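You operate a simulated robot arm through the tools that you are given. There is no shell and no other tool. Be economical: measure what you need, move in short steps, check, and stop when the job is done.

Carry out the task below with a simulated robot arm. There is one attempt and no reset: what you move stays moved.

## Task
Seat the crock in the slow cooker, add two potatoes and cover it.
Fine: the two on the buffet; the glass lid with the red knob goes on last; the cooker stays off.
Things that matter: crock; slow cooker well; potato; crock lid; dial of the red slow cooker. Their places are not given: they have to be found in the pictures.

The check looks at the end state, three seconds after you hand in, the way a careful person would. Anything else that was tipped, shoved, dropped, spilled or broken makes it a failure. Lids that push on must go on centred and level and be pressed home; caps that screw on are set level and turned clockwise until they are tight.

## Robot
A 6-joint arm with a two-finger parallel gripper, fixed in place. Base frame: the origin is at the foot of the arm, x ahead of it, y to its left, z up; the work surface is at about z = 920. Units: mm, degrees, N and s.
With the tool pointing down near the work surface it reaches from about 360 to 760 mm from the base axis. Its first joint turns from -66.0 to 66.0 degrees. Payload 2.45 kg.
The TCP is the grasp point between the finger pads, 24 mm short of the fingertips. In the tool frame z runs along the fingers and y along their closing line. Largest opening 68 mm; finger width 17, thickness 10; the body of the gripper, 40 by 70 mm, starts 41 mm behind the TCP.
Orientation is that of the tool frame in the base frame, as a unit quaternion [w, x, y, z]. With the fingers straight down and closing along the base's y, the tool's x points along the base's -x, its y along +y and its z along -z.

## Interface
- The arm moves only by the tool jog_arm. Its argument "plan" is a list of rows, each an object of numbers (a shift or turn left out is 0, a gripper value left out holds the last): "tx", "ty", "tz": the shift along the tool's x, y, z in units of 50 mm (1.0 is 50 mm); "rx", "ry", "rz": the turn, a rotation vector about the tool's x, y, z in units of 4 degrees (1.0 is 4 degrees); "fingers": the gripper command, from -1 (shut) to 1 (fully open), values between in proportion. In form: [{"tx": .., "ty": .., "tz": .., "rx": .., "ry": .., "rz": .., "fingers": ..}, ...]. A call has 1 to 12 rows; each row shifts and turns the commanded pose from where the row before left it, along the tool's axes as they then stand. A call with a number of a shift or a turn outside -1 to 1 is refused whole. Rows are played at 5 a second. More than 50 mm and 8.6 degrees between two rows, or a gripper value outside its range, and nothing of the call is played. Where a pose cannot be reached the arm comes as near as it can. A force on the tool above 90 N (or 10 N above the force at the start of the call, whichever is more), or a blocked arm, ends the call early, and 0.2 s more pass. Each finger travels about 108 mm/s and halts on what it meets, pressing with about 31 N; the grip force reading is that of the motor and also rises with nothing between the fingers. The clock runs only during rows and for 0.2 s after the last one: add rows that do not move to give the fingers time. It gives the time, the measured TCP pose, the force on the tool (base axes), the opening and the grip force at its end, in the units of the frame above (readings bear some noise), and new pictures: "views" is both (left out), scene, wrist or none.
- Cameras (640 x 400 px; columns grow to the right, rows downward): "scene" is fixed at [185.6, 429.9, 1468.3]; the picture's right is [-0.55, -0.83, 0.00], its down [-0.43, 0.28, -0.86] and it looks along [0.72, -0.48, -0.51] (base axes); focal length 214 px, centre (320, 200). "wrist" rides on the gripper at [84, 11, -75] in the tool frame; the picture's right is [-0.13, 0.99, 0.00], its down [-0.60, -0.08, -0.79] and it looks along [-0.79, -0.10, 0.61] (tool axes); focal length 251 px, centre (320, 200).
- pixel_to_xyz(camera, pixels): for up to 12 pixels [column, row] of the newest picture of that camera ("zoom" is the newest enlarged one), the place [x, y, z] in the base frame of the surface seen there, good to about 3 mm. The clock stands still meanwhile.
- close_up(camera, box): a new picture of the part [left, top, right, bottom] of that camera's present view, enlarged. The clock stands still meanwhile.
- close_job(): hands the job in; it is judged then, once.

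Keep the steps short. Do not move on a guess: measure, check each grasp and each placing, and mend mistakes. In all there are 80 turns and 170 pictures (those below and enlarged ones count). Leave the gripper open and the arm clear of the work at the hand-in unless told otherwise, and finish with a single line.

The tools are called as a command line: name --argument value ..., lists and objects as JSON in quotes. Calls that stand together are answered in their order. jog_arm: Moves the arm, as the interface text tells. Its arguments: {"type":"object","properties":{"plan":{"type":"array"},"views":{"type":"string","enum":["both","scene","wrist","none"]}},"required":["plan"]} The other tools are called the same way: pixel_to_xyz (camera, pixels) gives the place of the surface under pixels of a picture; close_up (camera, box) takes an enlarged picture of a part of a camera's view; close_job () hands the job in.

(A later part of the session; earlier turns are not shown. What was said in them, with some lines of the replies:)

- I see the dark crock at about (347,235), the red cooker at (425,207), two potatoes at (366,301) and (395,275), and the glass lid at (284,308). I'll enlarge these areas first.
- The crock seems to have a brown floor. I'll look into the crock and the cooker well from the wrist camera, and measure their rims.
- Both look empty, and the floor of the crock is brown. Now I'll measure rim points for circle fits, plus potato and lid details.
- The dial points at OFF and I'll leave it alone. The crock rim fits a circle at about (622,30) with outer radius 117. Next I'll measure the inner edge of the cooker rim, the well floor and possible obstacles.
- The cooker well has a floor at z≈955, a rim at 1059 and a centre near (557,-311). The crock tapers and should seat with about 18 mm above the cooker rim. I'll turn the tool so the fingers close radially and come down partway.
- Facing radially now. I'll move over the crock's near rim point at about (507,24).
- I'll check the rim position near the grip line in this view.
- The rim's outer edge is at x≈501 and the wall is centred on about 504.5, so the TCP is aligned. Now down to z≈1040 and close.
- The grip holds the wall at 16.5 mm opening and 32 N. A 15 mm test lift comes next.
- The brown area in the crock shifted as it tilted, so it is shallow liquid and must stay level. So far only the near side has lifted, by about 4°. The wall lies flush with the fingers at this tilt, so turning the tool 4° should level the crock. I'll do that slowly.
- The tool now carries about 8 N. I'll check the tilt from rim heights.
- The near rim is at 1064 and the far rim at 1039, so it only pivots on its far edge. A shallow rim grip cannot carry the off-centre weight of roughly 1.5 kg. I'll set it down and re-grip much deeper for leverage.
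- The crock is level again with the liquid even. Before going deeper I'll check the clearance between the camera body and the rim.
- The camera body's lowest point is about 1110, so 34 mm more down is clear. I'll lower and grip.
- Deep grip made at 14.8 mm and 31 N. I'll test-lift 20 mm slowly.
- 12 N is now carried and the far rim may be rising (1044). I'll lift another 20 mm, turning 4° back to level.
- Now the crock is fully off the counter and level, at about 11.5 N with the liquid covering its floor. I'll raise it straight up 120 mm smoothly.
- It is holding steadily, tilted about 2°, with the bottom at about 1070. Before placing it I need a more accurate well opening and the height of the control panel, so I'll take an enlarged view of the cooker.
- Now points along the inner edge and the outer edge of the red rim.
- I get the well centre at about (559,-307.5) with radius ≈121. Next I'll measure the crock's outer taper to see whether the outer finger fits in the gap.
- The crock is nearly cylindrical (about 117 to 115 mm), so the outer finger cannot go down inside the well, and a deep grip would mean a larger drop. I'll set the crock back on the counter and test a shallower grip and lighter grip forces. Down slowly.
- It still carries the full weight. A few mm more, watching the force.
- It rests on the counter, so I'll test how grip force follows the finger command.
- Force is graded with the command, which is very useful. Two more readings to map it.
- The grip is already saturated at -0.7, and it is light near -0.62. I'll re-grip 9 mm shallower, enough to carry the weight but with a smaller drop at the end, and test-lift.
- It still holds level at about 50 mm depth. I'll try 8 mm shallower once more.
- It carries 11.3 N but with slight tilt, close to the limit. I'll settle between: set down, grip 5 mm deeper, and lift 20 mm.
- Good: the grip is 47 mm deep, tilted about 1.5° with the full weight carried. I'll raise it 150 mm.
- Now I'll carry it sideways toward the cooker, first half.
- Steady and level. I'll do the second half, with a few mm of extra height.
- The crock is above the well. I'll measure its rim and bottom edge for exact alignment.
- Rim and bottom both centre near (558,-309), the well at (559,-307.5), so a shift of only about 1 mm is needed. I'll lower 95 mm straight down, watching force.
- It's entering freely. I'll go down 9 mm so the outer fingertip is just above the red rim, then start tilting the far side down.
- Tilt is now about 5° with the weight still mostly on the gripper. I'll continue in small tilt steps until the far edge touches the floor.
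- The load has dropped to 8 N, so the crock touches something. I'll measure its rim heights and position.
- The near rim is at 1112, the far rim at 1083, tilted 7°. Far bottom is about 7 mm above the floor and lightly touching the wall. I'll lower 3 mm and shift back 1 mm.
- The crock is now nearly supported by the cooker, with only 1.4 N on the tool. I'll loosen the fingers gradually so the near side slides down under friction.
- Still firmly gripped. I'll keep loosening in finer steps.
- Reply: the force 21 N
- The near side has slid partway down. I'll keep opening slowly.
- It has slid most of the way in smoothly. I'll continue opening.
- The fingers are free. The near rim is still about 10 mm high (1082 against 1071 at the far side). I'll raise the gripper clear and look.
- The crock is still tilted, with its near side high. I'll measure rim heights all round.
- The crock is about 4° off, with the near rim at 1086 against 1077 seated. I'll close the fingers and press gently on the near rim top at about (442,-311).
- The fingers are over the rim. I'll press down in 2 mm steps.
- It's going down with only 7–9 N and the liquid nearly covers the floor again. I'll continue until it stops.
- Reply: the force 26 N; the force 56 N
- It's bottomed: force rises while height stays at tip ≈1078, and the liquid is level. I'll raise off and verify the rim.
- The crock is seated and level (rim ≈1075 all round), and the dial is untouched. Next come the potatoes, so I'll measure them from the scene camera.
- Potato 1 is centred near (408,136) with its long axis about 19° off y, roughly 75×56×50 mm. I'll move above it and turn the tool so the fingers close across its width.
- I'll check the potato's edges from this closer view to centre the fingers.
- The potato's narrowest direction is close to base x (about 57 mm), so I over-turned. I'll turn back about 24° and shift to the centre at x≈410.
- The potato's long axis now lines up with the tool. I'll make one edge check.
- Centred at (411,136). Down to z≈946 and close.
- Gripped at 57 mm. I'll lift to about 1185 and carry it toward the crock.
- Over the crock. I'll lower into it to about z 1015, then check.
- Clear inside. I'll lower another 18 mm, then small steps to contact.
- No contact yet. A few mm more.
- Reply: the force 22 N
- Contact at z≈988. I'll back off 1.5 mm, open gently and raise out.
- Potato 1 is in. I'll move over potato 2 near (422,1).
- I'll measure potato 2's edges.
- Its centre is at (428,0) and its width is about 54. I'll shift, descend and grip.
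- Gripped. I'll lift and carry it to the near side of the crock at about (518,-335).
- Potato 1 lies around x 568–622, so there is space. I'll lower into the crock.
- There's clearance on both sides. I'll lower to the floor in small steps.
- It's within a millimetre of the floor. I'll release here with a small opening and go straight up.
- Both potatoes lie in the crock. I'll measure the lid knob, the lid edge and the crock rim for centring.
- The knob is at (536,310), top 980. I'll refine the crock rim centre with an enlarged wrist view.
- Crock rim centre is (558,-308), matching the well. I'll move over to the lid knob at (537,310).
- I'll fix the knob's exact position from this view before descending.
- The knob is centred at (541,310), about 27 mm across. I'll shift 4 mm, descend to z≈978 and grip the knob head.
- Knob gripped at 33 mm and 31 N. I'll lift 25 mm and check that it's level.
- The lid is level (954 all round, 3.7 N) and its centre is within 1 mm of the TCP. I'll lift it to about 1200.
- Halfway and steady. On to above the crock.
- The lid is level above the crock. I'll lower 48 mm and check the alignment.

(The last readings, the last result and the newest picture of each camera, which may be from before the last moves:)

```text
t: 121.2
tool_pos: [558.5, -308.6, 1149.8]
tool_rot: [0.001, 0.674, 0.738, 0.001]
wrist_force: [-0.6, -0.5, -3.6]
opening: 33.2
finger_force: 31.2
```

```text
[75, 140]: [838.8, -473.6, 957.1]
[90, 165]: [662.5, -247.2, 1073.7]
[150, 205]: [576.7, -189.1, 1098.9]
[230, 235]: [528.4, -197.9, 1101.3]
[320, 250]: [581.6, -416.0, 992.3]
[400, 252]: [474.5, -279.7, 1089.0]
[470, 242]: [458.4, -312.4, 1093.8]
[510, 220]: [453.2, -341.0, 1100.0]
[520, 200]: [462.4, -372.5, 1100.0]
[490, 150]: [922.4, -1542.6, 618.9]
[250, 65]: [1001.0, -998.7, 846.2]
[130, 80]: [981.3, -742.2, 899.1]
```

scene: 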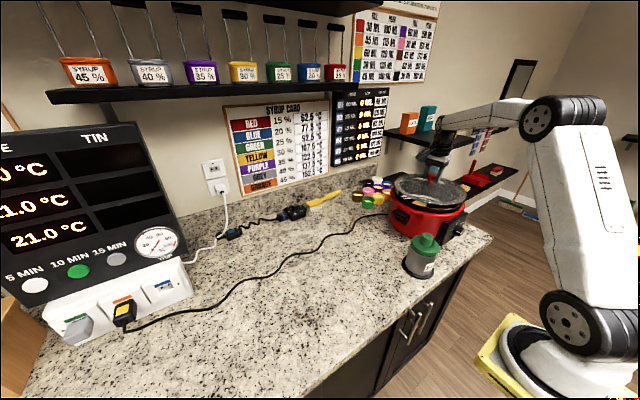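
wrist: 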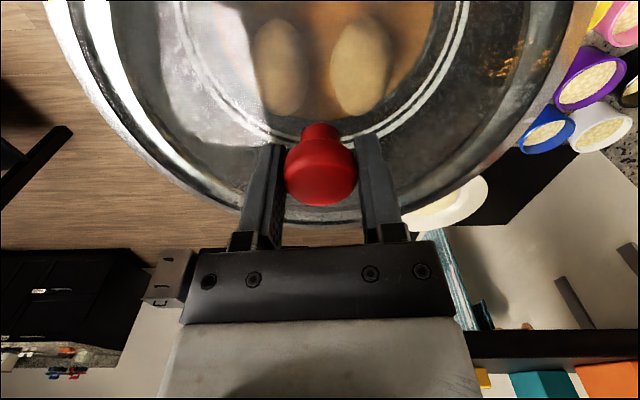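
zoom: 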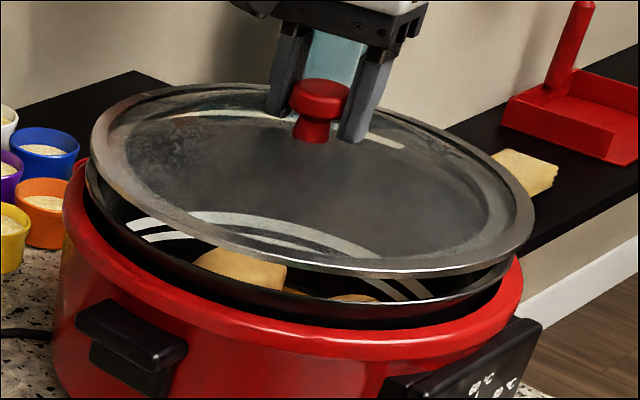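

Alignment looks good within a millimetre or two. I'll lower in small steps until contact.

jog_arm --plan '[{"tz": 0.08}, {"tz": 0.06}, {"tz": 0.04}, {}]' --views "none"

jog_arm --plan '[{"tz": 0.04}, {"tz": 0.03}, {}]'

close_up --camera "scene" --box '[384, 160, 480, 225]'

```text
t: 122.2
tool_pos: [557.5, -307.7, 1142.1]
tool_rot: [0.001, 0.674, 0.738, 0.002]
wrist_force: [0.7, 0.3, -3.7]
opening: 33.7
finger_force: 31.0
```

```text
t: 123.0
tool_pos: [558.2, -309.2, 1138.6]
tool_rot: [0.001, 0.675, 0.738, 0.002]
wrist_force: [0.2, 0.3, -3.4]
opening: 33.3
finger_force: 31.0
```

scene: 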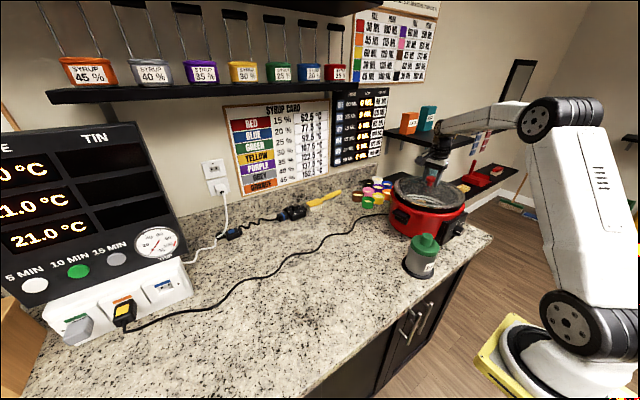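
wrist: 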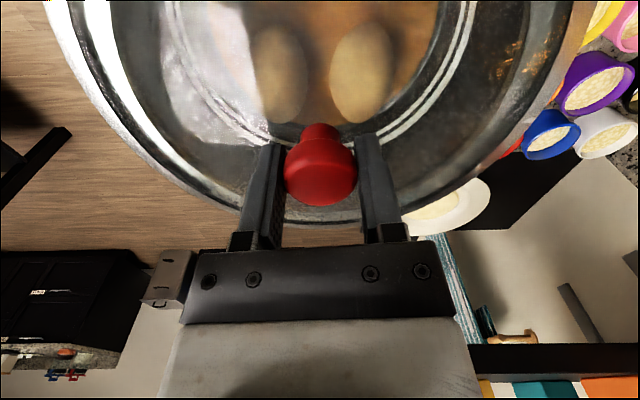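

```text
6.15 times, centred on (432, 192) of scene
5 turns are left
```

zoom: 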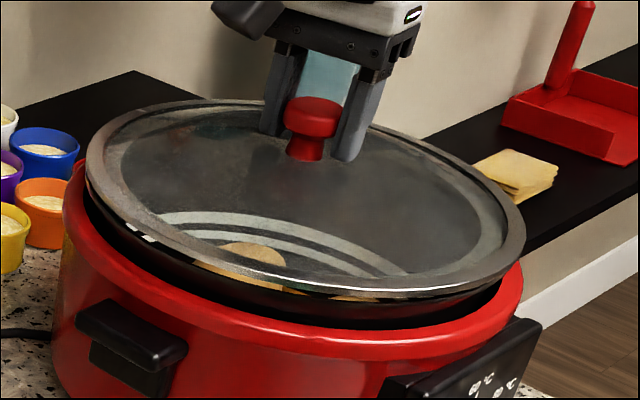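

The lid is aligned over the rim, but only a few turns remain. I'll lower the last millimetres to contact and press lightly.

jog_arm --plan '[{"tz": 0.03}, {"tz": 0.02}, {"tz": 0.02}, {"tz": 0.02}, {}]' --views "none"

```text
t: 124.2
tool_pos: [558.7, -308.0, 1133.0]
tool_rot: [0.001, 0.675, 0.738, 0.002]
wrist_force: [-0.1, -0.6, -3.8]
opening: 33.7
finger_force: 31.0
4 turns are left
```

Still no contact at 1133, so the lid is nesting into the rim. I'll lower 6 mm more in small steps.

jog_arm --plan '[{"tz": 0.02}, {"tz": 0.02}, {"tz": 0.02}, {"tz": 0.02}, {"tz": 0.02}, {"tz": 0.02}, {}]' --views "scene"

```text
t: 125.8
tool_pos: [558.4, -308.5, 1130.6]
tool_rot: [0.004, 0.674, 0.739, 0.001]
wrist_force: [-2.3, 0.4, 20.2]
opening: 33.7
finger_force: 31.3
3 turns are left
```

scene: 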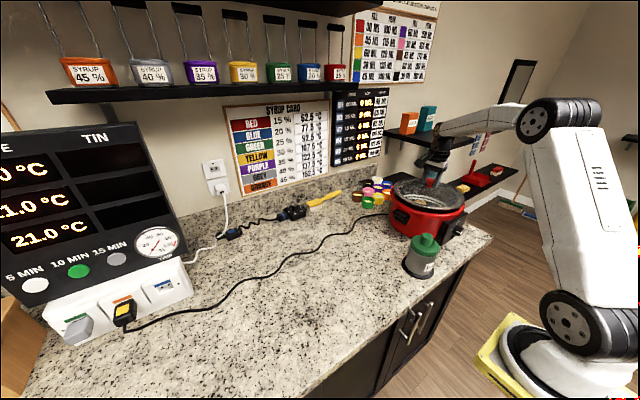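

The lid is seated: contact at 1130.6, pressed with about 24 N, almost no side force. I'll relax, open gently and rise clear.

jog_arm --plan '[{"tz": -0.06}, {"fingers": 0.1}, {"fingers": 0.4}, {"fingers": 0.8}, {"fingers": 1}, {"tz": -0.2}, {"tz": -0.5}, {"tz": -0.8}, {"tz": -0.8}, {"tz": -0.8}, {"tz": -0.5}, {}]' --views "both"

```text
t: 128.4
tool_pos: [557.3, -309.1, 1311.9]
tool_rot: [0.002, 0.675, 0.738, 0.001]
wrist_force: [-0.1, 0.4, -0.4]
opening: 68.3
finger_force: 0.1
2 turns are left
```

scene: 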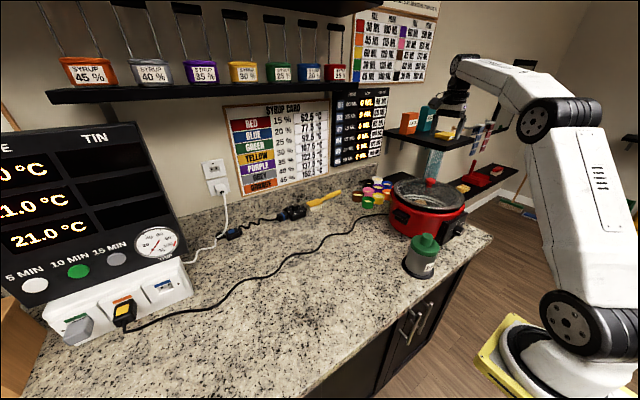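
wrist: 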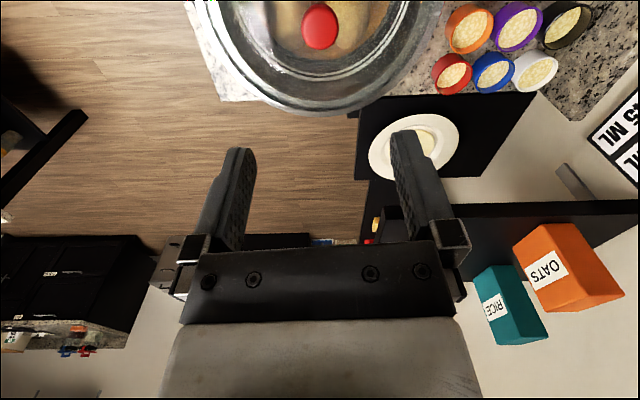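

The lid sits centred and level on the crock, the gripper is open and the arm is clear. I'm handing in now.

close_job

```text
The job is handed in.
```

The crock is seated level in the slow cooker with both potatoes in it, and the red-knobbed glass lid went on last and looks centred and level; the dial was not touched and read OFF at the start, and I saw nothing spilled or shifted.
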